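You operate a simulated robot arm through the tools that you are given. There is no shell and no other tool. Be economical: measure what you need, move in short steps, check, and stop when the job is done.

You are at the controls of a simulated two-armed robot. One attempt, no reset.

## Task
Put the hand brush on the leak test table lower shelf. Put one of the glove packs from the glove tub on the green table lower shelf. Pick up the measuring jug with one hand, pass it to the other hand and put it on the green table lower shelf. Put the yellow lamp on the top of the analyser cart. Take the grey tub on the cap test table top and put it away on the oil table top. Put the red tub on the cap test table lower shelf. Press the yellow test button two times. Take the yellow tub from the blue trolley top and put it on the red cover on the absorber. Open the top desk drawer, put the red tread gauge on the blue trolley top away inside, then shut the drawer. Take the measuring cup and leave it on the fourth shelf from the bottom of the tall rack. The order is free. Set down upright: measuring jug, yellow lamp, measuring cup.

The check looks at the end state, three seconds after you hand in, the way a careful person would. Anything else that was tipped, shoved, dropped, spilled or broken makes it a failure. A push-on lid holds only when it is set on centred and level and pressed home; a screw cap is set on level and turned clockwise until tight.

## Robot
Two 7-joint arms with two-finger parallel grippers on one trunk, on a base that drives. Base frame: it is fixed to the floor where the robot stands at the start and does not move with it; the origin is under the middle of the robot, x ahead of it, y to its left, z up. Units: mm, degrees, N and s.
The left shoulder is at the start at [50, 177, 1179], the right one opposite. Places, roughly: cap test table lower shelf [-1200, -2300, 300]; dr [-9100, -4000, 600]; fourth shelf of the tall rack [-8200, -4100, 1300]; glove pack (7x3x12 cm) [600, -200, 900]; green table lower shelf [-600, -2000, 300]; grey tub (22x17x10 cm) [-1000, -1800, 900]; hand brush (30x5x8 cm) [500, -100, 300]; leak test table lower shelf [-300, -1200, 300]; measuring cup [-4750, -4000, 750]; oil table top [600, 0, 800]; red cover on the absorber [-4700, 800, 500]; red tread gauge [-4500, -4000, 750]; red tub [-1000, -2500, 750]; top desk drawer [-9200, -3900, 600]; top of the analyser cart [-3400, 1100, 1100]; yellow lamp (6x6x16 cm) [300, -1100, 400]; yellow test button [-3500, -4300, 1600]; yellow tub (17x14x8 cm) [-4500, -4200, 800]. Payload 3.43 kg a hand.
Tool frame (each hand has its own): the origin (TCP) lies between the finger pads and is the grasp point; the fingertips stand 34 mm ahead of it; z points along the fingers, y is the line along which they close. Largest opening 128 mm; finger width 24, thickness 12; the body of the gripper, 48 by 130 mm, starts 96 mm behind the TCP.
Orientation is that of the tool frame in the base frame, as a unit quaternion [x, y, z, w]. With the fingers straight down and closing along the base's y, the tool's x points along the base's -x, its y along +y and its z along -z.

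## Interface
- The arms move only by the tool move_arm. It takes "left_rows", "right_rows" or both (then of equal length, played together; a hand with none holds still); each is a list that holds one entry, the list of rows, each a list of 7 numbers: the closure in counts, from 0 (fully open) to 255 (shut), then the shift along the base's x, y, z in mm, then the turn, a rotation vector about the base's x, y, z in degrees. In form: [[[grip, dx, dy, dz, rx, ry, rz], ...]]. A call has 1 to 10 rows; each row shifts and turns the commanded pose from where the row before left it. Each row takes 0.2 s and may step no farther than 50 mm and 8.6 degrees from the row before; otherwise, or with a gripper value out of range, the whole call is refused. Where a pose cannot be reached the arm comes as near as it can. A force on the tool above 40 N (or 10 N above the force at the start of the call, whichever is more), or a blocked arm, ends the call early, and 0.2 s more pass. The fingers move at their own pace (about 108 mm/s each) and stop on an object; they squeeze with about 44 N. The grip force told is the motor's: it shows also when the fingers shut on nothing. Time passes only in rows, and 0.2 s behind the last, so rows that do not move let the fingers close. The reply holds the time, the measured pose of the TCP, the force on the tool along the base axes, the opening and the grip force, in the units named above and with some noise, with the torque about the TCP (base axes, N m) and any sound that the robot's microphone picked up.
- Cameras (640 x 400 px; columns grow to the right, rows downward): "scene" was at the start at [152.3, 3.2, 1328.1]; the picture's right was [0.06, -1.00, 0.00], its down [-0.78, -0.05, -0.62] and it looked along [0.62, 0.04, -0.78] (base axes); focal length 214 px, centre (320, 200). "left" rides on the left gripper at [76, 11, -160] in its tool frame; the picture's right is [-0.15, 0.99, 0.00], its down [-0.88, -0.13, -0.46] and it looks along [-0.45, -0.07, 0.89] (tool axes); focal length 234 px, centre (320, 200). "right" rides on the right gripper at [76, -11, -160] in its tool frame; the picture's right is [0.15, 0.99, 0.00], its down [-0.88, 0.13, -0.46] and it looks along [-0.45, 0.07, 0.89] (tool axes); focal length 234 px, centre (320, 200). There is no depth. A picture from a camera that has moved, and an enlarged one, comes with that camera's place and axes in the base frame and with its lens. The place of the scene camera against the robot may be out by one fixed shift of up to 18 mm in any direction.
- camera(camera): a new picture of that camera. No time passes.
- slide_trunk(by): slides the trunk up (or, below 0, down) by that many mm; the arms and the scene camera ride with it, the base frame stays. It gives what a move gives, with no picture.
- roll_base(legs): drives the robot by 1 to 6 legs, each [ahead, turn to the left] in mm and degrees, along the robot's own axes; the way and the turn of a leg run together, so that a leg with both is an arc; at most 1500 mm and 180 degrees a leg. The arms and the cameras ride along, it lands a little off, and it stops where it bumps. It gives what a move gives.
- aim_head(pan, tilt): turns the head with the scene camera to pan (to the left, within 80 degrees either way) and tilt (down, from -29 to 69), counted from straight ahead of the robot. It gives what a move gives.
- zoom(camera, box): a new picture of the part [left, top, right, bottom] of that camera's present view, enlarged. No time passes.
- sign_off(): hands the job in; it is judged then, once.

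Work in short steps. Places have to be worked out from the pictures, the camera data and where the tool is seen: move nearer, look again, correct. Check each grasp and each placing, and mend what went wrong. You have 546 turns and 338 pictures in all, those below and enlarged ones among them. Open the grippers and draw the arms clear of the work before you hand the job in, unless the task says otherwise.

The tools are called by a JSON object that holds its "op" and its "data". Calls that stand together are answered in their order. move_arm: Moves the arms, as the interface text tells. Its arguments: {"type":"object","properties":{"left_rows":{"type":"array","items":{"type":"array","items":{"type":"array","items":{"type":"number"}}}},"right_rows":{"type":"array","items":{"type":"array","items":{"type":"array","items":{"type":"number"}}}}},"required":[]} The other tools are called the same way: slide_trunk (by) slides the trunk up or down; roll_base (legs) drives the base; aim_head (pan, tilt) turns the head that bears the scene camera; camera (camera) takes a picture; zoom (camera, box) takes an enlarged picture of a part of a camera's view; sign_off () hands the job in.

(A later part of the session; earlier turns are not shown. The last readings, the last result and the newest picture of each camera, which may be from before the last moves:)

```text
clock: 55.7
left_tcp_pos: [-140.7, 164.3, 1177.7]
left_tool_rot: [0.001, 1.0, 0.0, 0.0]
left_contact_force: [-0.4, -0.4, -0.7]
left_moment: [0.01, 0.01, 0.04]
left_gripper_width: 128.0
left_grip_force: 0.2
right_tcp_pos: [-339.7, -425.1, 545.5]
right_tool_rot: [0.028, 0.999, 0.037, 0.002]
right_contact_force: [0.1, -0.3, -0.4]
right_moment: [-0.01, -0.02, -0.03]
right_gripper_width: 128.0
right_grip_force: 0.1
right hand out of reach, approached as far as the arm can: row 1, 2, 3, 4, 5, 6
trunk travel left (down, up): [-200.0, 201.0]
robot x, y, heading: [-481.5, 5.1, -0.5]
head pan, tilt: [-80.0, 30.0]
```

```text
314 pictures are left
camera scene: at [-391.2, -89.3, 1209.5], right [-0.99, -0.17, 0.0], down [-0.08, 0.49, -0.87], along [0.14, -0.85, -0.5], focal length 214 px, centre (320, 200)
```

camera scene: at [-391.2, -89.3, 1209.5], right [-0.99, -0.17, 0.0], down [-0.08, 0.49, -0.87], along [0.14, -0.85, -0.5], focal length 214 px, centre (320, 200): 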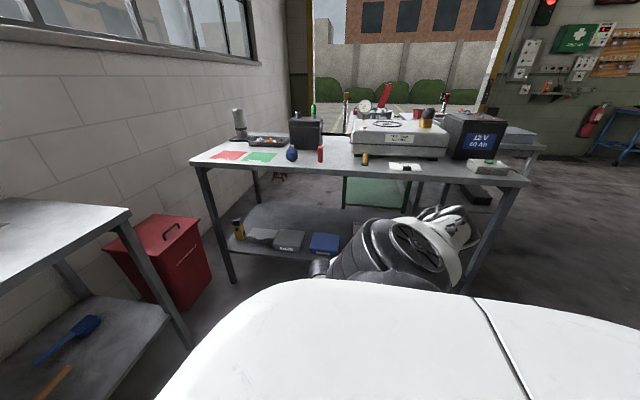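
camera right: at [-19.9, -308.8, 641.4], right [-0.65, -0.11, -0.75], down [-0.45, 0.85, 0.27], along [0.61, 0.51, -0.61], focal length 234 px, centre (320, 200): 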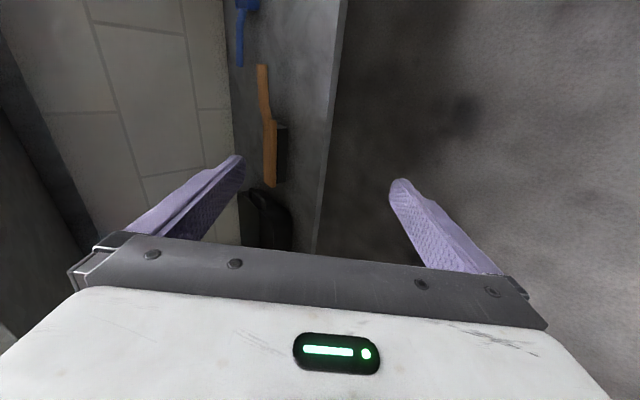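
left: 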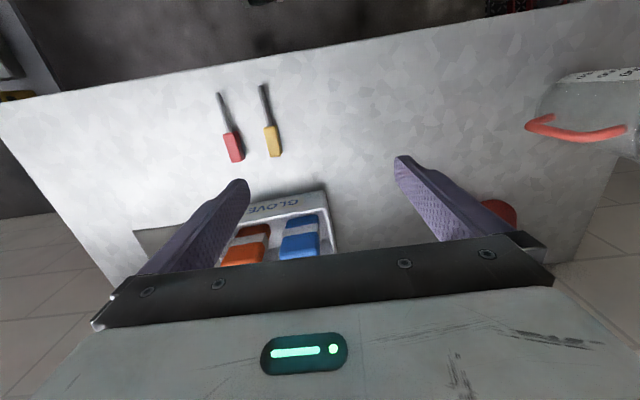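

Rows 7–9 were within reach now, so the posture is changing. Continuing down.

{"op": "move_arm", "data": {"right_rows": [[[0, 0, 0, -45, 0, 0, 0], [0, 0, 0, -45, 0, 0, 0], [0, 0, 0, -45, 0, 0, 0], [0, 30, 0, 0, 0, 0, 0], [0, 30, 0, 0, 0, 0, 0], [0, 30, 0, 0, 0, 0, 0], [0, 30, 0, 0, 0, 0, 0]]]}}

{"op": "camera", "data": {"camera": "scene"}}

{"op": "camera", "data": {"camera": "right"}}

```text
clock: 57.3
left_tcp_pos: [-141.4, 163.6, 1177.9]
left_tool_rot: [0.001, 1.0, 0.0, 0.0]
left_contact_force: [-0.1, 0.1, -1.0]
left_moment: [0.02, -0.02, -0.02]
left_gripper_width: 128.1
left_grip_force: 0.0
right_tcp_pos: [-220.0, -422.4, 411.8]
right_tool_rot: [0.029, 0.999, 0.038, 0.001]
right_contact_force: [-0.5, -0.2, -0.1]
right_moment: [0.01, 0.01, -0.01]
right_gripper_width: 127.7
right_grip_force: 0.2
trunk travel left (down, up): [-200.0, 201.0]
robot x, y, heading: [-485.3, -2.9, -0.5]
head pan, tilt: [-80.0, 30.0]
```

```text
313 pictures are left
camera scene: at [-391.2, -89.1, 1209.5], right [-0.99, -0.17, 0.0], down [-0.08, 0.49, -0.87], along [0.14, -0.85, -0.5], focal length 214 px, centre (320, 200)
```

scene: 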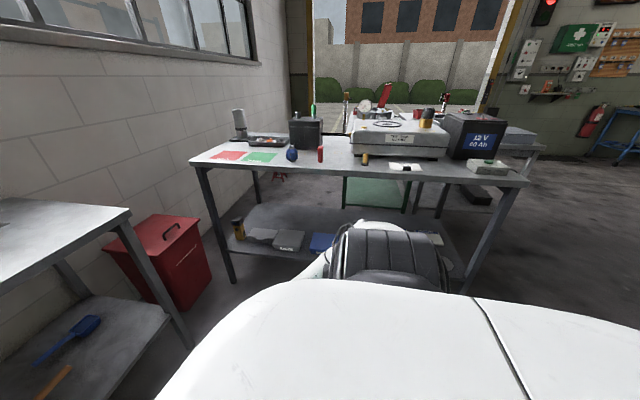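

```text
312 pictures are left
camera right: at [-298.1, -442.4, 569.3], right [-0.09, 0.99, 0.08], down [0.88, 0.04, 0.46], along [0.46, 0.11, -0.88], focal length 234 px, centre (320, 200)
```

right: 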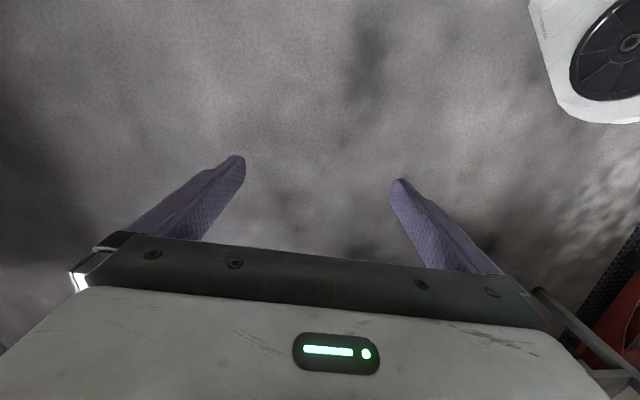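

The arm now hangs properly: z=412 reached. I'll bring the hand forward and inward at z≈450 while yawing it 86°.

{"op": "move_arm", "data": {"right_rows": [[[0, 25, 25, 4, 0, 0, 8.6], [0, 25, 25, 4, 0, 0, 8.6], [0, 25, 25, 4, 0, 0, 8.6], [0, 25, 25, 4, 0, 0, 8.6], [0, 25, 25, 4, 0, 0, 8.6], [0, 25, 25, 4, 0, 0, 8.6], [0, 25, 25, 4, 0, 0, 8.6], [0, 25, 25, 4, 0, 0, 8.6], [0, 25, 25, 4, 0, 0, 8.6], [0, 25, 25, 4, 0, 0, 8.6]]]}}

{"op": "aim_head", "data": {"pan": -25, "tilt": 45}}

{"op": "camera", "data": {"camera": "scene"}}

```text
clock: 59.5
left_tcp_pos: [-142.8, 164.7, 1177.2]
left_tool_rot: [0.001, 1.0, 0.0, 0.0]
left_contact_force: [0.0, 0.9, -0.6]
left_moment: [-0.03, -0.01, 0.0]
left_gripper_width: 127.7
left_grip_force: 0.1
right_tcp_pos: [-119.8, -279.3, 494.4]
right_tool_rot: [-0.428, 0.903, 0.031, -0.011]
right_contact_force: [-0.4, -0.1, -0.5]
right_moment: [-0.02, 0.03, -0.01]
right_gripper_width: 127.8
right_grip_force: 0.1
right hand out of reach, approached as far as the arm can: row 5, 6, 7, 8, 9, 10
trunk travel left (down, up): [-200.0, 201.0]
robot x, y, heading: [-484.2, 1.9, -0.6]
head pan, tilt: [-80.0, 30.0]
```

```text
clock: 60.7
left_tcp_pos: [-140.6, 163.6, 1178.7]
left_tool_rot: [0.001, 1.0, 0.001, 0.0]
left_contact_force: [0.0, 0.2, -1.2]
left_moment: [-0.02, -0.02, 0.04]
left_gripper_width: 128.1
left_grip_force: 0.1
right_tcp_pos: [-119.4, -281.1, 493.2]
right_tool_rot: [-0.428, 0.903, 0.032, -0.01]
right_contact_force: [0.3, -0.2, 0.8]
right_moment: [-0.01, 0.0, -0.01]
right_gripper_width: 127.8
right_grip_force: 0.1
trunk travel left (down, up): [-200.0, 201.0]
robot x, y, heading: [-485.2, 1.5, -0.4]
head pan, tilt: [-25.0, 45.0]
```

```text
311 pictures are left
camera scene: at [-332.9, -34.9, 1186.9], right [-0.43, -0.9, 0.0], down [-0.64, 0.3, -0.71], along [0.64, -0.3, -0.71], focal length 214 px, centre (320, 200)
```

scene: 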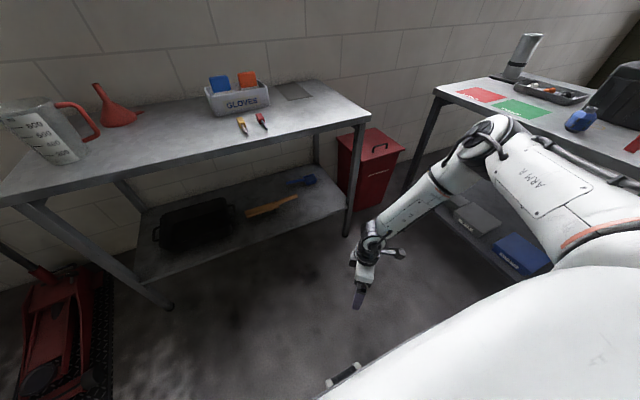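

I'll undo the yaw, and test forward reach with the tool pitched forward in this posture.

{"op": "move_arm", "data": {"right_rows": [[[0, 0, -15, -10, 0, 0, -8], [0, 0, -15, -10, 0, 0, -8], [0, 0, -15, -10, 0, 0, -8], [0, 0, -15, -10, 0, 0, -8], [0, 0, -15, -10, 0, 0, -8], [0, 0, 0, -10, 0, 0, -8], [0, 0, 0, 0, 0, 0, 0]]]}}

{"op": "move_arm", "data": {"right_rows": [[[0, 30, 0, 0, 0, -7.5, 0], [0, 30, 0, 0, 0, -7.5, 0], [0, 30, 0, 0, 0, -7.5, 0], [0, 30, 0, 0, 0, -7.5, 0], [0, 30, 0, 0, 0, -7.5, 0], [0, 30, 0, 0, 0, -7.5, 0], [0, 30, 0, -20, 0, 0, 0], [0, 30, 0, -20, 0, 0, 0], [0, 30, 0, -20, 0, 0, 0], [0, 30, 0, -20, 0, 0, 0]]]}}

{"op": "camera", "data": {"camera": "scene"}}

```text
clock: 62.3
left_tcp_pos: [-142.3, 164.3, 1177.5]
left_tool_rot: [0.0, 1.0, -0.001, 0.0]
left_contact_force: [-0.3, -0.2, 0.0]
left_moment: [0.01, 0.0, -0.01]
left_gripper_width: 127.8
left_grip_force: 0.1
right_tcp_pos: [-120.6, -355.3, 434.4]
right_tool_rot: [-0.022, 0.999, 0.033, 0.004]
right_contact_force: [1.0, -1.2, -0.7]
right_moment: [0.01, 0.01, 0.0]
right_gripper_width: 127.8
right_grip_force: 0.0
trunk travel left (down, up): [-200.0, 201.0]
robot x, y, heading: [-484.5, 0.9, -0.6]
head pan, tilt: [-25.0, 45.0]
```

```text
clock: 64.5
left_tcp_pos: [-142.8, 163.5, 1177.4]
left_tool_rot: [0.001, 1.0, 0.001, 0.0]
left_contact_force: [-0.2, 0.1, 1.0]
left_moment: [-0.02, -0.02, -0.02]
left_gripper_width: 127.9
left_grip_force: 0.0
right_tcp_pos: [118.2, -343.0, 406.7]
right_tool_rot: [-0.035, 0.922, 0.023, 0.386]
right_contact_force: [-0.3, -0.5, -0.4]
right_moment: [0.03, 0.0, 0.01]
right_gripper_width: 128.0
right_grip_force: 0.0
right hand out of reach, approached as far as the arm can: row 8, 9, 10
trunk travel left (down, up): [-200.0, 201.0]
robot x, y, heading: [-485.1, 3.2, -0.4]
head pan, tilt: [-25.0, 45.0]
```

```text
310 pictures are left
camera scene: at [-332.9, -35.1, 1186.9], right [-0.43, -0.9, 0.0], down [-0.64, 0.3, -0.71], along [0.64, -0.3, -0.71], focal length 214 px, centre (320, 200)
```

scene: 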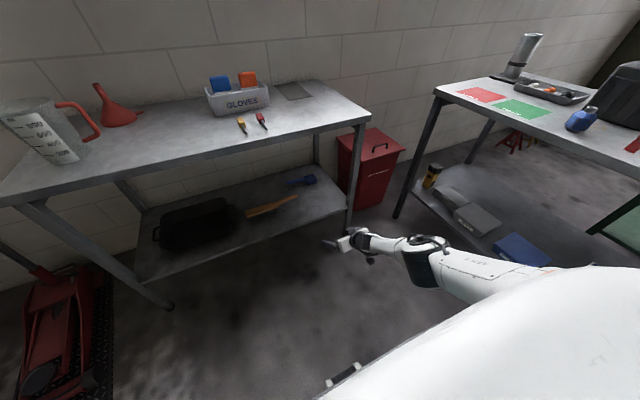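

The arm now hangs and reaches 600 ahead at z≈407. Lowering the trunk 80 and testing a 86° roll about the tool axis.

{"op": "slide_trunk", "data": {"by": -80}}

{"op": "move_arm", "data": {"right_rows": [[[0, -5, 10, 8, 6.1, 0.6, -6], [0, -5, 10, 8, 6.1, 0.6, -6], [0, -5, 10, 8, 6.1, 0.6, -6], [0, -5, 10, 8, 6.1, 0.6, -6], [0, -5, 10, 8, 6.1, 0.6, -6], [0, -5, 10, 8, 6.1, 0.6, -6], [0, -5, 10, 8, 6.1, 0.6, -6], [0, -5, 10, 8, 6.1, 0.6, -6], [0, -5, 10, 8, 6.1, 0.6, -6], [0, -5, 10, 8, 6.1, 0.6, -6]]]}}

{"op": "camera", "data": {"camera": "scene"}}

{"op": "camera", "data": {"camera": "right"}}

```text
clock: 65.7
left_tcp_pos: [-140.9, 164.1, 1097.5]
left_tool_rot: [0.0, 1.0, 0.0, 0.0]
left_contact_force: [0.3, -0.2, 0.3]
left_moment: [0.01, 0.01, 0.0]
left_gripper_width: 127.9
left_grip_force: 0.0
right_tcp_pos: [117.9, -344.1, 325.5]
right_tool_rot: [-0.035, 0.921, 0.022, 0.387]
right_contact_force: [-0.5, 0.4, -0.1]
right_moment: [0.02, 0.02, 0.0]
right_gripper_width: 128.0
right_grip_force: 0.1
trunk travel left (down, up): [-120.0, 281.0]
robot x, y, heading: [-478.4, 4.0, -0.6]
head pan, tilt: [-25.0, 45.0]
```

```text
clock: 67.9
left_tcp_pos: [-141.4, 164.0, 1097.0]
left_tool_rot: [0.002, 1.0, 0.0, -0.001]
left_contact_force: [0.1, 0.1, 0.3]
left_moment: [-0.01, 0.01, 0.0]
left_gripper_width: 128.1
left_grip_force: 0.0
right_tcp_pos: [39.3, -419.5, 400.2]
right_tool_rot: [0.531, 0.752, 0.15, 0.362]
right_contact_force: [-0.2, -0.3, -0.4]
right_moment: [0.02, 0.03, 0.03]
right_gripper_width: 128.2
right_grip_force: 0.2
right hand out of reach, approached as far as the arm can: row 9, 10
trunk travel left (down, up): [-120.0, 281.0]
robot x, y, heading: [-484.4, 2.7, -0.7]
head pan, tilt: [-25.0, 45.0]
stopped in row 10 (right hand): the arm was blocked; the commanded pose is now the measured one
```

```text
309 pictures are left
camera scene: at [-332.8, -34.7, 1106.9], right [-0.43, -0.9, 0.0], down [-0.64, 0.3, -0.71], along [0.64, -0.3, -0.71], focal length 214 px, centre (320, 200)
```

scene: 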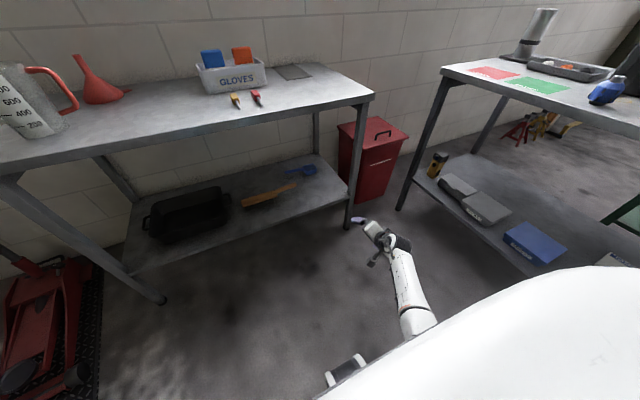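

```text
308 pictures are left
camera right: at [-93.8, -330.9, 475.7], right [0.66, 0.52, 0.55], down [-0.08, -0.68, 0.73], along [0.75, -0.52, -0.41], focal length 234 px, centre (320, 200)
```

right: 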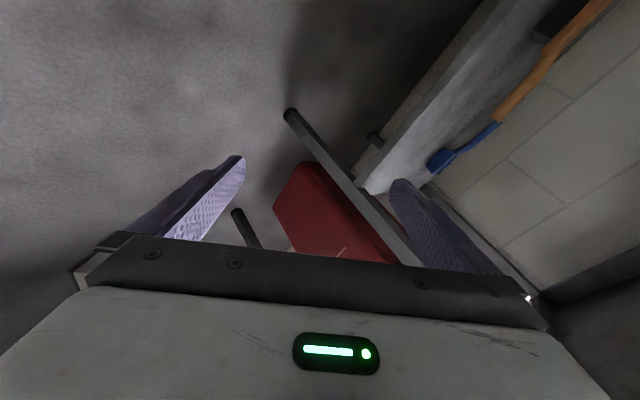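

The roll goes only part-way. Better plan: turn the base to about 60° left so that the hand's natural closing direction grips the brush handle across. First I undo the roll and tuck the hand in.

{"op": "move_arm", "data": {"right_rows": [[[0, -10, 5, 5, -5.95, 1.36, 5.87], [0, -10, 5, 5, -5.95, 1.36, 5.87], [0, -10, 5, 5, -5.95, 1.36, 5.87], [0, -10, 5, 5, -5.95, 1.36, 5.87], [0, -10, 5, 5, -5.95, 1.36, 5.87], [0, -10, 5, 5, -5.95, 1.36, 5.87], [0, -10, 5, 5, -5.95, 1.36, 5.87], [0, -10, 5, 5, -5.95, 1.36, 5.87], [0, 0, 0, 0, -1, 0.2, 1]]]}}

{"op": "move_arm", "data": {"right_rows": [[[0, -40, 0, 5, 0, 0, 0], [0, -40, 0, 5, 0, 0, 0], [0, -40, 0, 5, 0, 0, 0], [0, -40, 0, 5, 0, 0, 0]]]}}

{"op": "camera", "data": {"camera": "scene"}}

```text
clock: 69.9
left_tcp_pos: [-141.9, 163.7, 1098.5]
left_tool_rot: [0.001, 1.0, 0.0, 0.0]
left_contact_force: [-0.4, -0.6, -0.6]
left_moment: [-0.02, 0.0, -0.02]
left_gripper_width: 128.1
left_grip_force: 0.1
right_tcp_pos: [-0.1, -398.9, 413.7]
right_tool_rot: [0.298, 0.871, 0.052, 0.388]
right_contact_force: [-0.7, -0.3, -0.5]
right_moment: [0.02, -0.02, -0.01]
right_gripper_width: 127.9
right_grip_force: 0.0
right hand out of reach, approached as far as the arm can: row 2, 4, 5, 6, 7, 8
trunk travel left (down, up): [-120.0, 281.0]
robot x, y, heading: [-483.2, 5.3, -0.4]
head pan, tilt: [-25.0, 45.0]
```

```text
clock: 70.9
left_tcp_pos: [-140.6, 164.3, 1097.3]
left_tool_rot: [0.002, 1.0, 0.0, 0.0]
left_contact_force: [1.4, -0.4, 0.2]
left_moment: [-0.04, -0.05, -0.01]
left_gripper_width: 127.9
left_grip_force: 0.0
right_tcp_pos: [-159.1, -400.4, 433.4]
right_tool_rot: [0.297, 0.871, 0.052, 0.388]
right_contact_force: [0.8, -0.5, 0.2]
right_moment: [0.0, 0.01, 0.02]
right_gripper_width: 128.0
right_grip_force: 0.1
trunk travel left (down, up): [-120.0, 281.0]
robot x, y, heading: [-482.9, 4.3, -0.5]
head pan, tilt: [-25.0, 45.0]
```

```text
307 pictures are left
camera scene: at [-332.9, -34.9, 1106.9], right [-0.43, -0.9, 0.0], down [-0.64, 0.3, -0.71], along [0.64, -0.3, -0.71], focal length 214 px, centre (320, 200)
```

scene: 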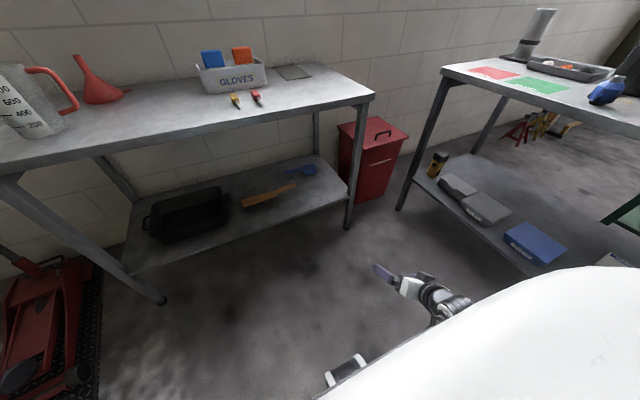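

Undoing the remaining ~32° roll.

{"op": "move_arm", "data": {"right_rows": [[[0, 0, 10, 5, -5.6, 1.1, 5.5], [0, 0, 10, 5, -5.6, 1.1, 5.5], [0, 0, 10, 5, -5.6, 1.1, 5.5], [0, 0, 10, 5, -5.6, 1.1, 5.5], [0, 0, 10, 5, 0, 0, 0], [0, 0, 10, 5, 0, 0, 0]]]}}

```text
clock: 72.3
left_tcp_pos: [-142.0, 163.0, 1097.2]
left_tool_rot: [0.001, 1.0, 0.0, 0.0]
left_contact_force: [0.8, 0.1, -0.5]
left_moment: [-0.03, 0.01, 0.01]
left_gripper_width: 127.7
left_grip_force: 0.2
right_tcp_pos: [-165.6, -406.3, 480.1]
right_tool_rot: [0.048, 0.919, -0.051, 0.388]
right_contact_force: [0.4, -0.5, 0.3]
right_moment: [-0.01, 0.05, -0.02]
right_gripper_width: 127.9
right_grip_force: 0.0
right hand out of reach, approached as far as the arm can: row 3, 4, 5, 6
trunk travel left (down, up): [-120.0, 281.0]
robot x, y, heading: [-486.9, 1.3, -0.4]
head pan, tilt: [-25.0, 45.0]
```

Driving: turn right, go about 630, then turn to heading about 60° left.

{"op": "roll_base", "data": {"legs": [[0, -54], [640, 0], [0, 114]]}}

{"op": "aim_head", "data": {"pan": -15, "tilt": 45}}

{"op": "camera", "data": {"camera": "scene"}}

{"op": "camera", "data": {"camera": "right"}}

```text
clock: 81.2
left_tcp_pos: [188.5, -302.3, 1097.0]
left_tool_rot: [-0.111, 0.994, 0.001, -0.001]
left_contact_force: [-0.1, 0.3, 0.0]
left_moment: [-0.04, 0.02, -0.03]
left_gripper_width: 128.0
left_grip_force: 0.0
right_tcp_pos: [283.6, -871.6, 476.8]
right_tool_rot: [-0.049, 0.923, -0.016, 0.381]
right_contact_force: [-1.3, 0.3, 0.8]
right_moment: [-0.03, -0.04, -0.03]
right_gripper_width: 127.8
right_grip_force: 0.0
trunk travel left (down, up): [-120.0, 281.0]
robot x, y, heading: [-107.6, -538.1, 12.4]
head pan, tilt: [-25.0, 45.0]
stopped in leg 3: the force on the tool passed its limit (the readings are from after the stop); the commanded pose is now the measured one
```

```text
clock: 81.9
left_tcp_pos: [188.9, -302.6, 1098.0]
left_tool_rot: [-0.112, 0.994, -0.001, -0.001]
left_contact_force: [-0.1, 0.9, 0.0]
left_moment: [0.02, 0.01, -0.02]
left_gripper_width: 127.8
left_grip_force: 0.0
right_tcp_pos: [283.5, -872.2, 477.0]
right_tool_rot: [-0.05, 0.924, -0.017, 0.38]
right_contact_force: [-1.2, 0.2, 0.2]
right_moment: [0.01, 0.01, -0.03]
right_gripper_width: 128.2
right_grip_force: 0.1
trunk travel left (down, up): [-120.0, 281.0]
robot x, y, heading: [-111.1, -534.6, 12.0]
head pan, tilt: [-15.0, 45.0]
```

```text
306 pictures are left
camera scene: at [47.3, -525.8, 1106.9], right [-0.05, -1.0, 0.0], down [-0.71, 0.03, -0.71], along [0.71, -0.03, -0.71], focal length 214 px, centre (320, 200)
```

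scene: 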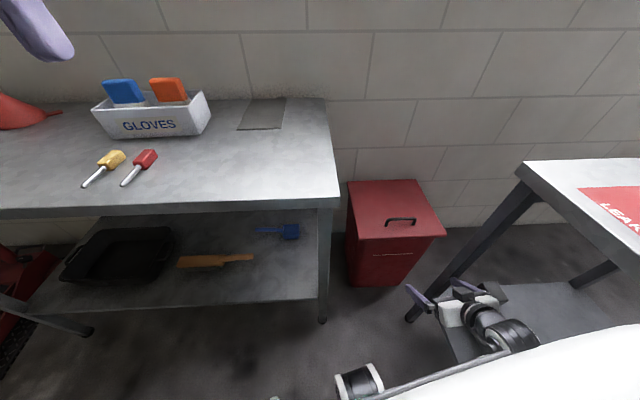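

```text
305 pictures are left
camera right: at [118.0, -892.4, 537.5], right [-0.18, 0.97, -0.17], down [0.29, 0.22, 0.93], along [0.94, 0.12, -0.32], focal length 234 px, centre (320, 200)
```

right: 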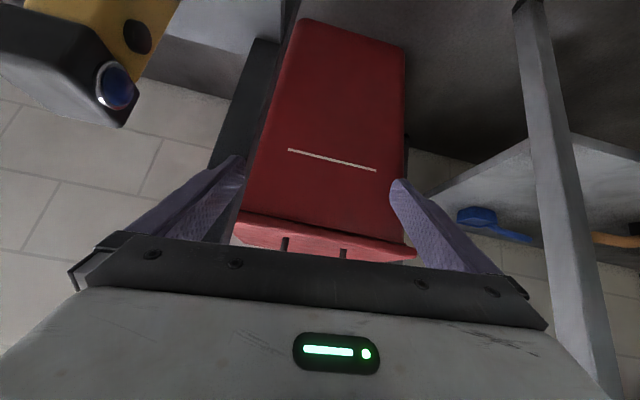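

A force stop while turning; I must check what was touched near the leak-test table.

{"op": "aim_head", "data": {"pan": -65, "tilt": 40}}

{"op": "camera", "data": {"camera": "scene"}}

{"op": "zoom", "data": {"camera": "right", "box": [0, 0, 320, 200]}}

```text
clock: 83.1
left_tcp_pos: [187.7, -302.4, 1096.3]
left_tool_rot: [-0.111, 0.994, 0.001, -0.002]
left_contact_force: [-0.7, -1.1, 0.2]
left_moment: [-0.01, -0.03, 0.0]
left_gripper_width: 128.0
left_grip_force: 0.1
right_tcp_pos: [284.2, -872.7, 477.9]
right_tool_rot: [-0.05, 0.924, -0.017, 0.379]
right_contact_force: [-1.4, 0.3, -0.3]
right_moment: [0.01, 0.01, -0.07]
right_gripper_width: 128.0
right_grip_force: 0.1
trunk travel left (down, up): [-120.0, 281.0]
robot x, y, heading: [-107.4, -536.5, 12.5]
head pan, tilt: [-65.0, 40.0]
```

```text
304 pictures are left
camera scene: at [17.7, -589.5, 1114.1], right [-0.79, -0.61, 0.0], down [-0.39, 0.51, -0.77], along [0.47, -0.61, -0.64], focal length 214 px, centre (320, 200)
```

scene: 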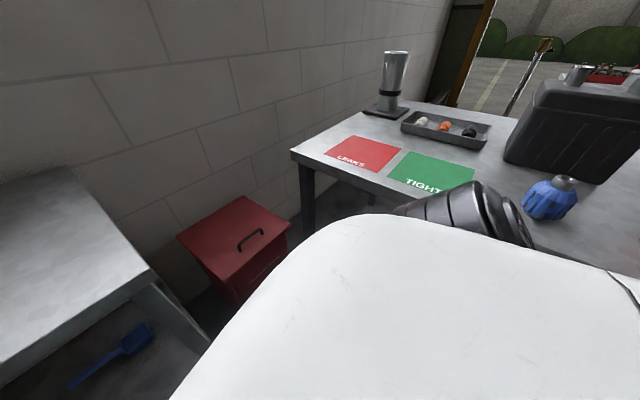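

```text
2.00 times, centred on (160, 100) of right
camera zoom: at [118.0, -892.4, 537.5], right [-0.18, 0.97, -0.17], down [0.29, 0.22, 0.93], along [0.94, 0.12, -0.32], focal length 468 px, centre (640, 400)
```

zoom: 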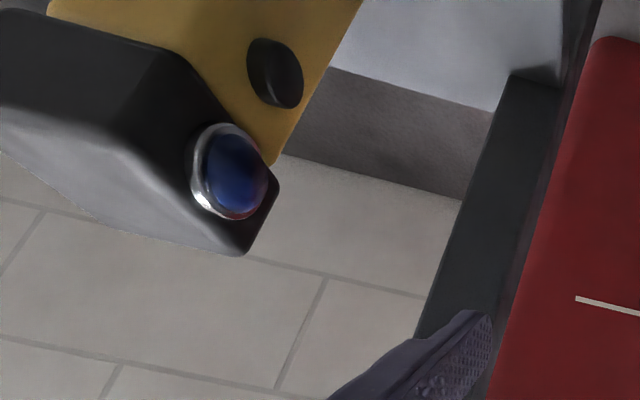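

The lamp looks upright. I'll pull the hand back toward the robot, up-left, before turning further.

{"op": "move_arm", "data": {"right_rows": [[[0, -35, 15, 0, 0, 0, 0], [0, -35, 15, 0, 0, 0, 0], [0, -25, 25, 0, 0, 0, 0], [0, -20, 30, 0, 0, 0, 0], [0, 0, 30, 0, 0, 0, 0]]]}}

{"op": "camera", "data": {"camera": "right"}}

```text
clock: 84.3
left_tcp_pos: [192.0, -301.8, 1095.1]
left_tool_rot: [-0.111, 0.994, 0.001, -0.002]
left_contact_force: [0.3, 1.1, -0.2]
left_moment: [-0.02, 0.01, 0.01]
left_gripper_width: 128.0
left_grip_force: 0.2
right_tcp_pos: [203.4, -863.1, 516.0]
right_tool_rot: [-0.04, 0.919, -0.006, 0.392]
right_contact_force: [-0.5, 0.2, -0.1]
right_moment: [0.01, 0.01, -0.02]
right_gripper_width: 127.8
right_grip_force: 0.1
right hand out of reach, approached as far as the arm can: row 1, 2, 3, 4, 5
trunk travel left (down, up): [-120.0, 281.0]
robot x, y, heading: [-108.8, -539.5, 12.5]
head pan, tilt: [-65.0, 40.0]
```

```text
302 pictures are left
camera right: at [36.9, -884.0, 571.1], right [-0.17, 0.97, -0.15], down [0.27, 0.19, 0.94], along [0.95, 0.12, -0.29], focal length 234 px, centre (320, 200)
```

right: 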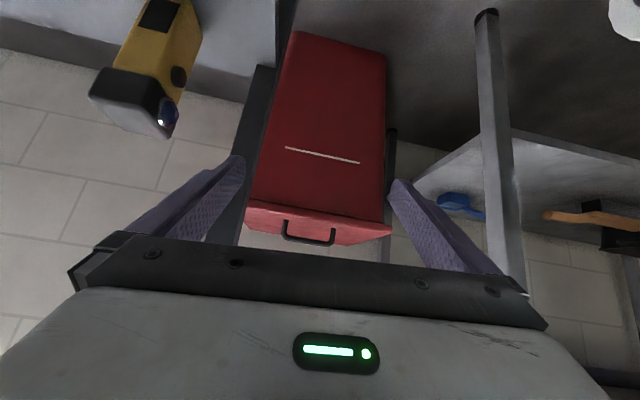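

The lamp is fine. I'll change the plan: approach straight along x from y≈205 with the hand rolled about 65°, which was reachable. Driving back and over there.

{"op": "roll_base", "data": {"legs": [[-400, 0], [0, 77.5], [800, 0], [0, -90]]}}

```text
clock: 85.1
left_tcp_pos: [181.2, -303.7, 1098.3]
left_tool_rot: [-0.109, 0.994, 0.001, -0.002]
left_contact_force: [-0.5, 0.6, 0.3]
left_moment: [-0.02, 0.02, 0.03]
left_gripper_width: 127.8
left_grip_force: 0.0
right_tcp_pos: [193.3, -865.9, 516.5]
right_tool_rot: [-0.035, 0.918, -0.006, 0.394]
right_contact_force: [-0.1, 0.4, 0.2]
right_moment: [0.02, -0.03, 0.0]
right_gripper_width: 128.1
right_grip_force: 0.0
trunk travel left (down, up): [-120.0, 281.0]
robot x, y, heading: [-116.8, -536.2, 12.1]
head pan, tilt: [-65.0, 40.0]
stopped in leg 1: the robot was blocked; the commanded pose is now the measured one
```

Blocked when backing; something touches. Looking down right.

{"op": "aim_head", "data": {"pan": -80, "tilt": 15}}

{"op": "camera", "data": {"camera": "scene"}}

{"op": "camera", "data": {"camera": "left"}}

```text
clock: 86.0
left_tcp_pos: [181.7, -303.9, 1097.0]
left_tool_rot: [-0.111, 0.994, 0.0, -0.003]
left_contact_force: [-0.7, 0.3, 0.5]
left_moment: [0.0, -0.02, 0.02]
left_gripper_width: 128.3
left_grip_force: 0.1
right_tcp_pos: [193.1, -865.7, 516.3]
right_tool_rot: [-0.036, 0.919, -0.006, 0.393]
right_contact_force: [0.6, 0.5, -0.1]
right_moment: [0.01, 0.0, 0.0]
right_gripper_width: 127.9
right_grip_force: 0.0
trunk travel left (down, up): [-120.0, 281.0]
robot x, y, heading: [-116.6, -537.6, 12.3]
head pan, tilt: [-80.0, 15.0]
```

```text
301 pictures are left
camera scene: at [-6.5, -608.5, 1153.7], right [-0.92, -0.38, 0.0], down [-0.1, 0.24, -0.97], along [0.37, -0.89, -0.26], focal length 214 px, centre (320, 200)
```

scene: 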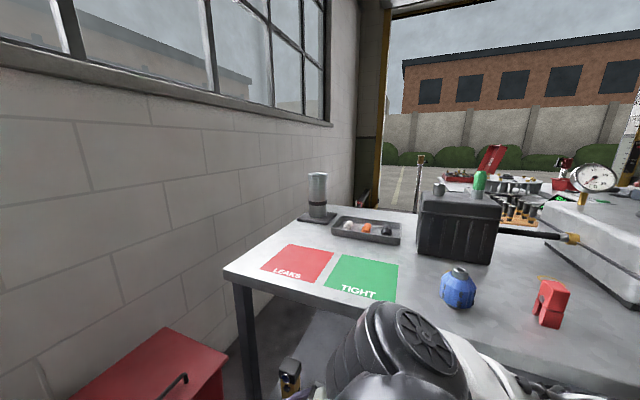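

```text
300 pictures are left
camera left: at [104.9, -308.9, 1256.0], right [-0.07, 1.0, 0.0], down [0.89, 0.07, 0.45], along [0.45, 0.03, -0.89], focal length 234 px, centre (320, 200)
```

left: 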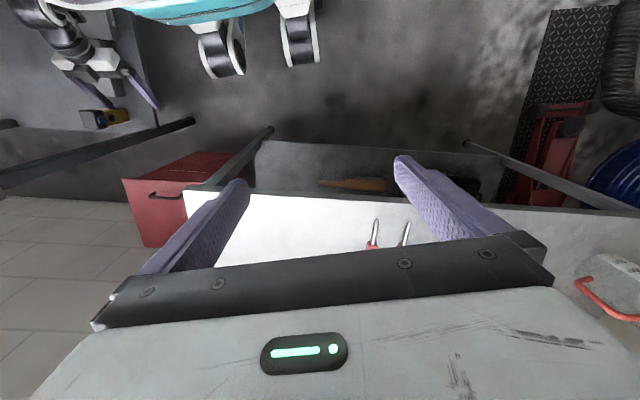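

The right elbow may be caught near the leak-table edge. I'll try a small forward-left arc to free it.

{"op": "roll_base", "data": {"legs": [[70, 0]]}}

{"op": "roll_base", "data": {"legs": [[0, 10]]}}

```text
clock: 87.0
left_tcp_pos: [249.3, -289.5, 1097.4]
left_tool_rot: [-0.111, 0.994, 0.0, -0.002]
left_contact_force: [-0.7, 0.8, -0.4]
left_moment: [0.0, 0.0, 0.01]
left_gripper_width: 127.9
left_grip_force: 0.0
right_tcp_pos: [262.4, -850.6, 516.7]
right_tool_rot: [-0.036, 0.919, -0.006, 0.394]
right_contact_force: [0.6, -0.1, -0.6]
right_moment: [0.0, 0.04, -0.02]
right_gripper_width: 127.8
right_grip_force: 0.1
trunk travel left (down, up): [-120.0, 281.0]
robot x, y, heading: [-47.4, -518.9, 12.5]
head pan, tilt: [-80.0, 15.0]
```

```text
clock: 88.2
left_tcp_pos: [204.8, -240.5, 1098.1]
left_tool_rot: [-0.195, 0.981, 0.001, -0.001]
left_contact_force: [0.3, 0.2, 0.1]
left_moment: [0.02, 0.0, 0.01]
left_gripper_width: 128.1
left_grip_force: 0.0
right_tcp_pos: [313.4, -792.2, 516.7]
right_tool_rot: [-0.104, 0.912, 0.028, 0.396]
right_contact_force: [-0.1, -0.4, 0.0]
right_moment: [0.0, 0.02, -0.01]
right_gripper_width: 127.8
right_grip_force: 0.0
trunk travel left (down, up): [-120.0, 281.0]
robot x, y, heading: [-51.9, -517.3, 22.3]
head pan, tilt: [-80.0, 15.0]
stopped in leg 1: the robot was blocked; the commanded pose is now the measured one
```

Retracing: turn right back to the heading I came in on, then reverse out.

{"op": "roll_base", "data": {"legs": [[0, -38], [0, -38]]}}

{"op": "roll_base", "data": {"legs": [[-600, 0]]}}

```text
clock: 92.2
left_tcp_pos: [283.5, -694.2, 1097.5]
left_tool_rot: [0.445, 0.895, 0.001, 0.0]
left_contact_force: [-1.0, -0.1, -0.9]
left_moment: [0.02, 0.04, -0.01]
left_gripper_width: 128.2
left_grip_force: 0.0
right_tcp_pos: [-221.4, -940.5, 515.5]
right_tool_rot: [0.474, 0.786, -0.219, 0.331]
right_contact_force: [-0.3, 0.2, -1.1]
right_moment: [0.02, 0.0, 0.01]
right_gripper_width: 128.0
right_grip_force: 0.0
trunk travel left (down, up): [-120.0, 281.0]
robot x, y, heading: [-48.1, -518.0, -53.1]
head pan, tilt: [-80.0, 15.0]
```

```text
clock: 95.6
left_tcp_pos: [-77.5, -210.5, 1097.2]
left_tool_rot: [0.446, 0.895, 0.001, 0.0]
left_contact_force: [0.1, 0.6, -0.8]
left_moment: [-0.02, -0.02, 0.02]
left_gripper_width: 128.1
left_grip_force: 0.0
right_tcp_pos: [-584.2, -454.2, 516.8]
right_tool_rot: [0.475, 0.785, -0.22, 0.331]
right_contact_force: [-0.1, 0.1, -0.3]
right_moment: [0.02, 0.01, 0.0]
right_gripper_width: 128.3
right_grip_force: 0.0
trunk travel left (down, up): [-120.0, 281.0]
robot x, y, heading: [-414.7, -33.6, -53.3]
head pan, tilt: [-80.0, 15.0]
```

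Free. I'll look at the area I was in, to learn what blocked me.

{"op": "aim_head", "data": {"pan": -25, "tilt": 35}}

{"op": "camera", "data": {"camera": "scene"}}

```text
clock: 96.9
left_tcp_pos: [-77.5, -210.9, 1098.1]
left_tool_rot: [0.446, 0.895, 0.001, 0.0]
left_contact_force: [-0.3, 0.5, -0.2]
left_moment: [0.02, 0.01, 0.01]
left_gripper_width: 128.4
left_grip_force: 0.0
right_tcp_pos: [-583.8, -454.6, 518.7]
right_tool_rot: [0.476, 0.785, -0.22, 0.33]
right_contact_force: [0.3, 0.0, 0.0]
right_moment: [-0.01, -0.02, -0.02]
right_gripper_width: 128.3
right_grip_force: 0.1
trunk travel left (down, up): [-120.0, 281.0]
robot x, y, heading: [-412.3, -32.2, -53.3]
head pan, tilt: [-25.0, 35.0]
```

```text
299 pictures are left
camera scene: at [-345.2, -178.1, 1121.7], right [-0.98, -0.2, 0.0], down [-0.12, 0.56, -0.82], along [0.16, -0.8, -0.57], focal length 214 px, centre (320, 200)
```

scene: 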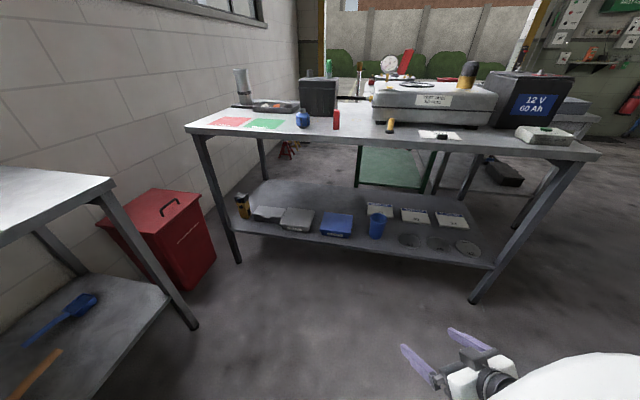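

No obstacle behind; it was the elbow at the table edge. Driving to (-412, 205), heading 0.

{"op": "roll_base", "data": {"legs": [[0, 143], [240, 0], [0, -89.5]]}}

{"op": "aim_head", "data": {"pan": -25, "tilt": 45}}

{"op": "camera", "data": {"camera": "scene"}}

```text
clock: 108.5
left_tcp_pos: [-90.8, 384.0, 1097.1]
left_tool_rot: [-0.03, 1.0, 0.0, -0.001]
left_contact_force: [-0.6, 0.2, 0.3]
left_moment: [0.01, -0.01, 0.01]
left_gripper_width: 128.0
left_grip_force: 0.2
right_tcp_pos: [-167.5, -171.8, 518.2]
right_tool_rot: [0.047, 0.916, -0.037, 0.396]
right_contact_force: [0.2, -0.4, 0.9]
right_moment: [-0.04, 0.01, -0.05]
right_gripper_width: 127.9
right_grip_force: 0.0
trunk travel left (down, up): [-120.0, 281.0]
robot x, y, heading: [-423.2, 201.1, 3.2]
head pan, tilt: [-25.0, 35.0]
```

```text
clock: 109.2
left_tcp_pos: [-90.5, 383.1, 1096.3]
left_tool_rot: [-0.03, 1.0, 0.0, -0.001]
left_contact_force: [-0.7, 0.0, 0.9]
left_moment: [-0.01, 0.01, 0.03]
left_gripper_width: 128.3
left_grip_force: 0.0
right_tcp_pos: [-166.8, -172.7, 517.3]
right_tool_rot: [0.048, 0.916, -0.037, 0.396]
right_contact_force: [0.2, 0.1, 0.0]
right_moment: [-0.01, -0.01, 0.03]
right_gripper_width: 128.1
right_grip_force: 0.1
trunk travel left (down, up): [-120.0, 281.0]
robot x, y, heading: [-421.2, 202.0, 3.1]
head pan, tilt: [-25.0, 45.0]
```

```text
298 pictures are left
camera scene: at [-270.1, 175.3, 1106.9], right [-0.37, -0.93, 0.0], down [-0.66, 0.26, -0.71], along [0.66, -0.26, -0.71], focal length 214 px, centre (320, 200)
```

scene: 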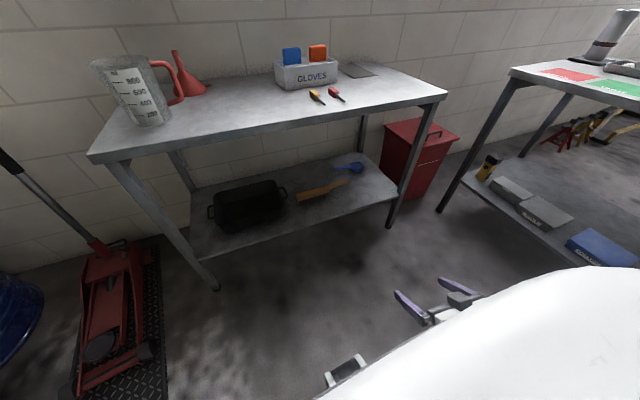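

Extending forward and rolling the hand for the brush.

{"op": "move_arm", "data": {"right_rows": [[[0, 45, -5, -15, 0, 0, 0], [0, 45, -5, -15, 0, 0, 0], [0, 45, -5, -15, 0, 0, 0], [0, 45, -5, -15, 0, 0, 0], [0, 45, -5, -15, 0, 0, 0], [0, 20, -5, 0, 5.9, -0.87, -5.6], [0, 0, -5, 0, 5.9, -0.87, -5.6], [0, 0, -5, 0, 5.9, -0.87, -5.6], [0, 0, -5, 0, 5.9, -0.87, -5.6], [0, 0, -5, 0, 5.9, -0.87, -5.6]]]}}

{"op": "move_arm", "data": {"right_rows": [[[0, 0, -5, 0, 5.9, -0.87, -5.6], [0, 0, -5, 0, 5.9, -0.87, -5.6], [0, 0, -5, 0, 5.9, -0.87, -5.6], [0, 0, 0, 0, 0, 0, 0]]]}}

{"op": "camera", "data": {"camera": "right"}}

```text
clock: 111.4
left_tcp_pos: [-90.9, 383.9, 1097.5]
left_tool_rot: [-0.029, 1.0, 0.0, -0.001]
left_contact_force: [0.0, 0.6, 0.1]
left_moment: [-0.03, -0.02, 0.0]
left_gripper_width: 128.1
left_grip_force: 0.0
right_tcp_pos: [76.5, -223.2, 442.9]
right_tool_rot: [0.365, 0.842, 0.103, 0.384]
right_contact_force: [-0.2, -0.3, 0.2]
right_moment: [0.01, 0.02, -0.04]
right_gripper_width: 128.0
right_grip_force: 0.1
trunk travel left (down, up): [-120.0, 281.0]
robot x, y, heading: [-421.4, 205.4, 3.4]
head pan, tilt: [-25.0, 45.0]
```

```text
clock: 112.4
left_tcp_pos: [-91.9, 384.2, 1096.9]
left_tool_rot: [-0.029, 1.0, 0.0, 0.0]
left_contact_force: [-0.4, 0.0, 0.2]
left_moment: [-0.01, 0.0, -0.02]
left_gripper_width: 128.1
left_grip_force: 0.1
right_tcp_pos: [77.8, -237.9, 442.3]
right_tool_rot: [0.536, 0.744, 0.182, 0.354]
right_contact_force: [0.2, 0.3, -0.5]
right_moment: [0.02, -0.01, 0.0]
right_gripper_width: 128.0
right_grip_force: 0.1
trunk travel left (down, up): [-120.0, 281.0]
robot x, y, heading: [-422.5, 204.1, 3.0]
head pan, tilt: [-25.0, 45.0]
```

```text
297 pictures are left
camera right: at [-58.3, -154.5, 519.5], right [0.64, 0.49, 0.59], down [-0.09, -0.72, 0.69], along [0.77, -0.49, -0.42], focal length 234 px, centre (320, 200)
```

right: 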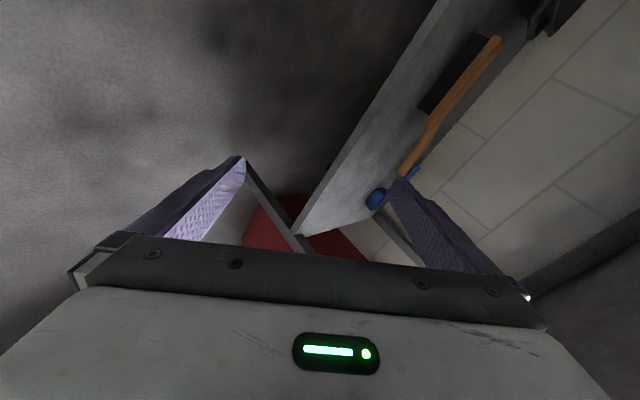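

All reachable. The handle lies near x≈485, y −170 to −290. I drive forward about 300 with the hand at z≈440, then look again.

{"op": "roll_base", "data": {"legs": [[300, 0]]}}

{"op": "camera", "data": {"camera": "right"}}

{"op": "camera", "data": {"camera": "scene"}}

```text
clock: 114.4
left_tcp_pos: [204.0, 401.3, 1097.1]
left_tool_rot: [-0.029, 1.0, 0.0, -0.001]
left_contact_force: [0.3, 0.2, -0.3]
left_moment: [0.02, 0.0, 0.05]
left_gripper_width: 128.0
left_grip_force: 0.0
right_tcp_pos: [374.1, -221.6, 442.8]
right_tool_rot: [0.536, 0.745, 0.181, 0.353]
right_contact_force: [0.0, -0.2, 0.2]
right_moment: [0.01, -0.01, -0.01]
right_gripper_width: 127.8
right_grip_force: 0.1
trunk travel left (down, up): [-120.0, 281.0]
robot x, y, heading: [-123.9, 217.0, 2.9]
head pan, tilt: [-25.0, 45.0]
```

```text
296 pictures are left
camera right: at [237.8, -138.6, 519.4], right [0.64, 0.49, 0.59], down [-0.09, -0.72, 0.69], along [0.77, -0.49, -0.42], focal length 234 px, centre (320, 200)
```

right: 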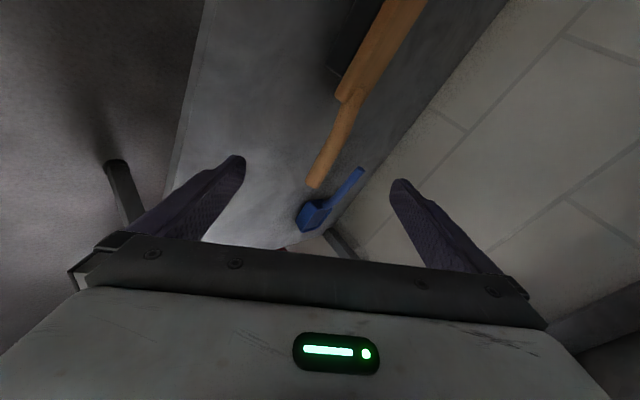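

```text
295 pictures are left
camera scene: at [26.1, 191.2, 1106.9], right [-0.37, -0.93, 0.0], down [-0.66, 0.26, -0.71], along [0.66, -0.26, -0.71], focal length 214 px, centre (320, 200)
```

scene: 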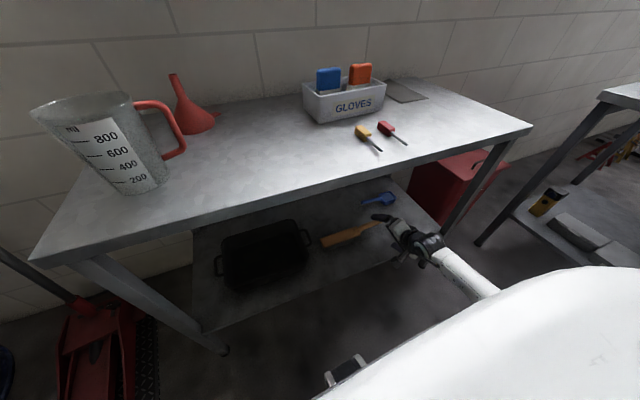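

Triangulated: handle end at (492,-293,364), neck at (483,-165,343). I go to a pre-grasp 60 mm short, with the fingers half open.

{"op": "move_arm", "data": {"right_rows": [[[140, 24, -3, -15, 0, 0, 0], [140, 24, -3, -16, 0, 0, 0], [140, 24, -3, -16, 0, 0, 0], [140, 0, 0, 0, 0, 0, 0]]]}}

{"op": "camera", "data": {"camera": "right"}}

```text
clock: 115.4
left_tcp_pos: [205.2, 399.6, 1097.4]
left_tool_rot: [-0.029, 1.0, 0.001, -0.001]
left_contact_force: [-0.6, 0.3, 0.0]
left_moment: [-0.02, 0.01, 0.0]
left_gripper_width: 128.0
left_grip_force: 0.0
right_tcp_pos: [446.5, -231.4, 395.5]
right_tool_rot: [0.535, 0.745, 0.181, 0.354]
right_contact_force: [0.5, -0.2, -0.1]
right_moment: [0.02, -0.03, 0.02]
right_gripper_width: 57.7
right_grip_force: 0.0
trunk travel left (down, up): [-120.0, 281.0]
robot x, y, heading: [-125.0, 219.5, 3.2]
head pan, tilt: [-25.0, 45.0]
```

```text
294 pictures are left
camera right: at [309.9, -148.1, 470.9], right [0.64, 0.49, 0.59], down [-0.09, -0.72, 0.69], along [0.77, -0.49, -0.42], focal length 234 px, centre (320, 200)
```

right: 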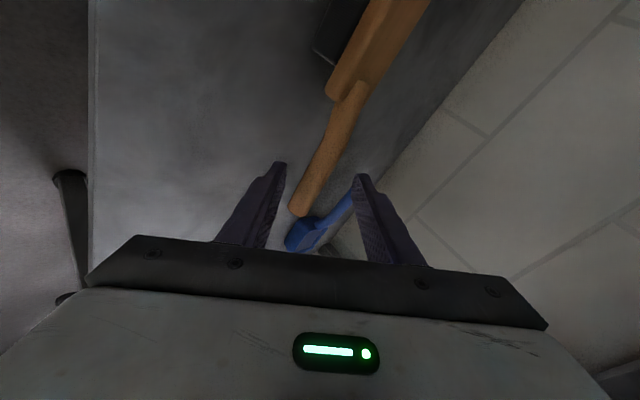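

The handle lies between the fingertips. Advancing ~50 mm along the tool, then closing.

{"op": "move_arm", "data": {"right_rows": [[[140, 12, -2, -12, 0, 0, 0], [140, 12, -2, -12, 0, 0, 0], [140, 12, -2, -11, 0, 0, 0], [140, 0, 0, 0, 0, 0, 0], [255, 0, 0, 0, 0, 0, 0], [255, 0, 0, 0, 0, 0, 0], [255, 0, 0, 0, 0, 0, 0], [255, 0, 0, 0, 0, 0, 0]]]}}

{"op": "camera", "data": {"camera": "right"}}

```text
clock: 117.2
left_tcp_pos: [204.1, 400.2, 1098.0]
left_tool_rot: [-0.03, 1.0, 0.0, -0.001]
left_contact_force: [0.6, 0.9, -0.4]
left_moment: [0.0, -0.01, 0.0]
left_gripper_width: 128.1
left_grip_force: 0.0
right_tcp_pos: [483.9, -236.4, 361.2]
right_tool_rot: [0.536, 0.744, 0.183, 0.355]
right_contact_force: [3.7, -0.2, 6.1]
right_moment: [1.56, -0.08, -0.7]
right_gripper_width: 30.2
right_grip_force: 44.3
trunk travel left (down, up): [-120.0, 281.0]
robot x, y, heading: [-125.8, 221.9, 3.2]
head pan, tilt: [-25.0, 45.0]
```

```text
293 pictures are left
camera right: at [346.9, -153.4, 437.9], right [0.64, 0.49, 0.6], down [-0.09, -0.72, 0.69], along [0.77, -0.49, -0.41], focal length 234 px, centre (320, 200)
```

right: 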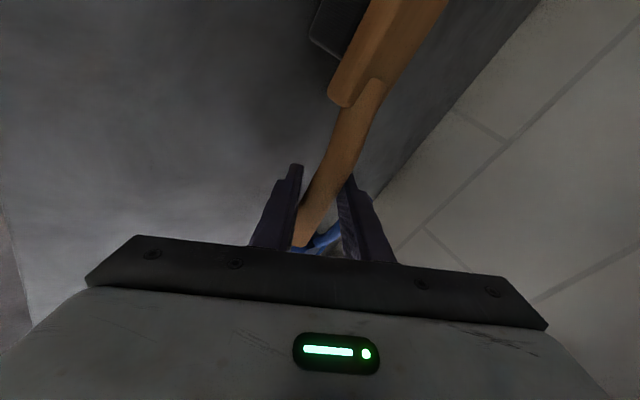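

Gripped (30 mm). Lifting 70 mm.

{"op": "move_arm", "data": {"right_rows": [[[255, 0, 0, 15, 0, 0, 0], [255, 0, 0, 20, 0, 0, 0], [255, 0, 0, 20, 0, 0, 0], [255, -10, 0, 15, 0, 0, 0]]]}}

{"op": "camera", "data": {"camera": "right"}}

```text
clock: 118.2
left_tcp_pos: [206.1, 400.2, 1097.7]
left_tool_rot: [-0.031, 1.0, 0.001, -0.001]
left_contact_force: [0.3, -0.2, -0.5]
left_moment: [0.01, 0.0, -0.01]
left_gripper_width: 127.8
left_grip_force: 0.1
right_tcp_pos: [472.4, -236.9, 429.4]
right_tool_rot: [0.535, 0.746, 0.181, 0.353]
right_contact_force: [-0.4, 0.5, -1.4]
right_moment: [-0.24, -0.05, 0.0]
right_gripper_width: 22.1
right_grip_force: 44.1
trunk travel left (down, up): [-120.0, 281.0]
robot x, y, heading: [-125.1, 218.4, 2.7]
head pan, tilt: [-25.0, 45.0]
```

```text
292 pictures are left
camera right: at [335.5, -152.9, 506.5], right [0.64, 0.49, 0.59], down [-0.08, -0.72, 0.69], along [0.77, -0.49, -0.42], focal length 234 px, centre (320, 200)
```

right: 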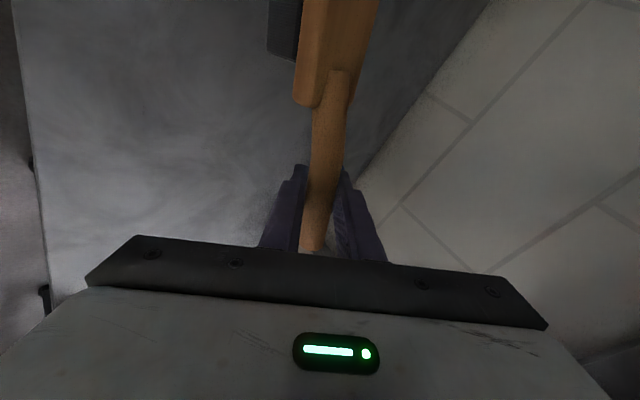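

The brush is up and has aligned in the pads. Backing out from under the table.

{"op": "roll_base", "data": {"legs": [[-420, 0]]}}

{"op": "roll_base", "data": {"legs": [[0, -93]]}}

{"op": "aim_head", "data": {"pan": 0, "tilt": 40}}

{"op": "camera", "data": {"camera": "scene"}}

```text
clock: 120.8
left_tcp_pos: [-210.0, 376.8, 1096.9]
left_tool_rot: [-0.027, 1.0, 0.001, -0.001]
left_contact_force: [-0.2, 0.3, 0.2]
left_moment: [-0.02, -0.02, -0.03]
left_gripper_width: 127.8
left_grip_force: 0.0
right_tcp_pos: [52.4, -260.5, 430.7]
right_tool_rot: [0.538, 0.744, 0.181, 0.354]
right_contact_force: [0.6, -0.3, -1.6]
right_moment: [-0.25, -0.02, 0.02]
right_gripper_width: 22.0
right_grip_force: 43.9
trunk travel left (down, up): [-120.0, 281.0]
robot x, y, heading: [-540.4, 193.7, 2.7]
head pan, tilt: [-25.0, 45.0]
```

```text
clock: 125.1
left_tcp_pos: [-382.7, -143.6, 1097.6]
left_tool_rot: [0.707, 0.707, 0.001, 0.0]
left_contact_force: [-0.2, 0.2, -0.1]
left_moment: [-0.03, -0.01, 0.0]
left_gripper_width: 128.1
left_grip_force: 0.0
right_tcp_pos: [-1032.0, -371.6, 430.4]
right_tool_rot: [0.909, 0.122, -0.133, 0.375]
right_contact_force: [0.4, 0.5, -2.1]
right_moment: [-0.03, 0.24, 0.02]
right_gripper_width: 22.2
right_grip_force: 44.7
trunk travel left (down, up): [-120.0, 281.0]
robot x, y, heading: [-540.4, 196.4, -90.2]
head pan, tilt: [-25.0, 45.0]
```

```text
clock: 126.0
left_tcp_pos: [-382.2, -143.8, 1097.8]
left_tool_rot: [0.707, 0.707, 0.0, -0.001]
left_contact_force: [0.5, -0.1, 0.3]
left_moment: [0.0, -0.03, -0.01]
left_gripper_width: 127.8
left_grip_force: 0.1
right_tcp_pos: [-1031.5, -372.6, 429.4]
right_tool_rot: [0.91, 0.121, -0.133, 0.373]
right_contact_force: [0.5, -0.3, -1.8]
right_moment: [-0.02, 0.23, 0.03]
right_gripper_width: 21.9
right_grip_force: 44.0
trunk travel left (down, up): [-120.0, 281.0]
robot x, y, heading: [-542.4, 200.6, -90.4]
head pan, tilt: [0.0, 40.0]
```

```text
291 pictures are left
camera scene: at [-537.2, 41.7, 1114.1], right [-1.0, 0.01, 0.0], down [0.0, 0.64, -0.77], along [0.0, -0.77, -0.64], focal length 214 px, centre (320, 200)
```

scene: 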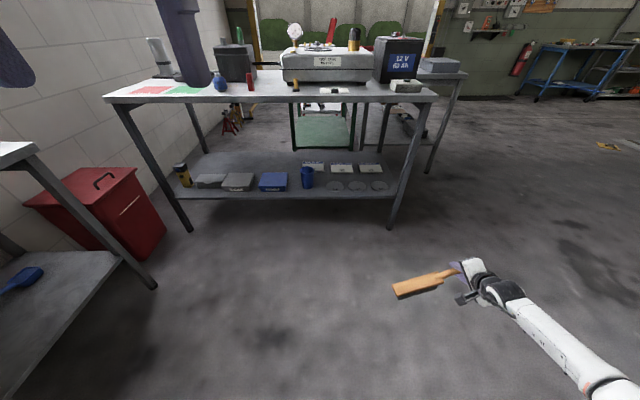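

Zooming on the leak-table shelf to choose a free spot.

{"op": "zoom", "data": {"camera": "scene", "box": [140, 130, 440, 240]}}

```text
2.13 times, centred on (290, 185) of scene
camera zoom: at [-537.2, 41.7, 1114.1], right [-1.0, 0.01, 0.0], down [0.0, 0.64, -0.77], along [0.0, -0.77, -0.64], focal length 458 px, centre (384, 232)
```

zoom: 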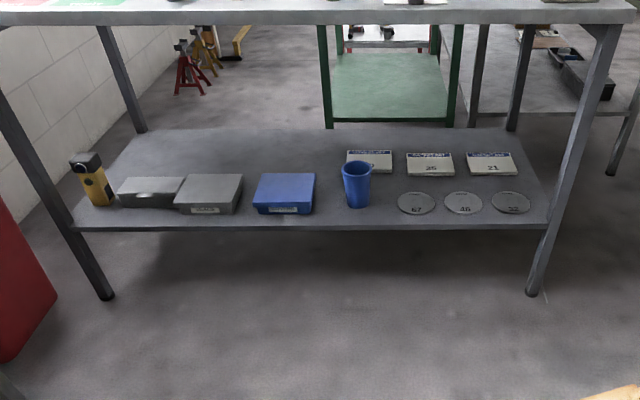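

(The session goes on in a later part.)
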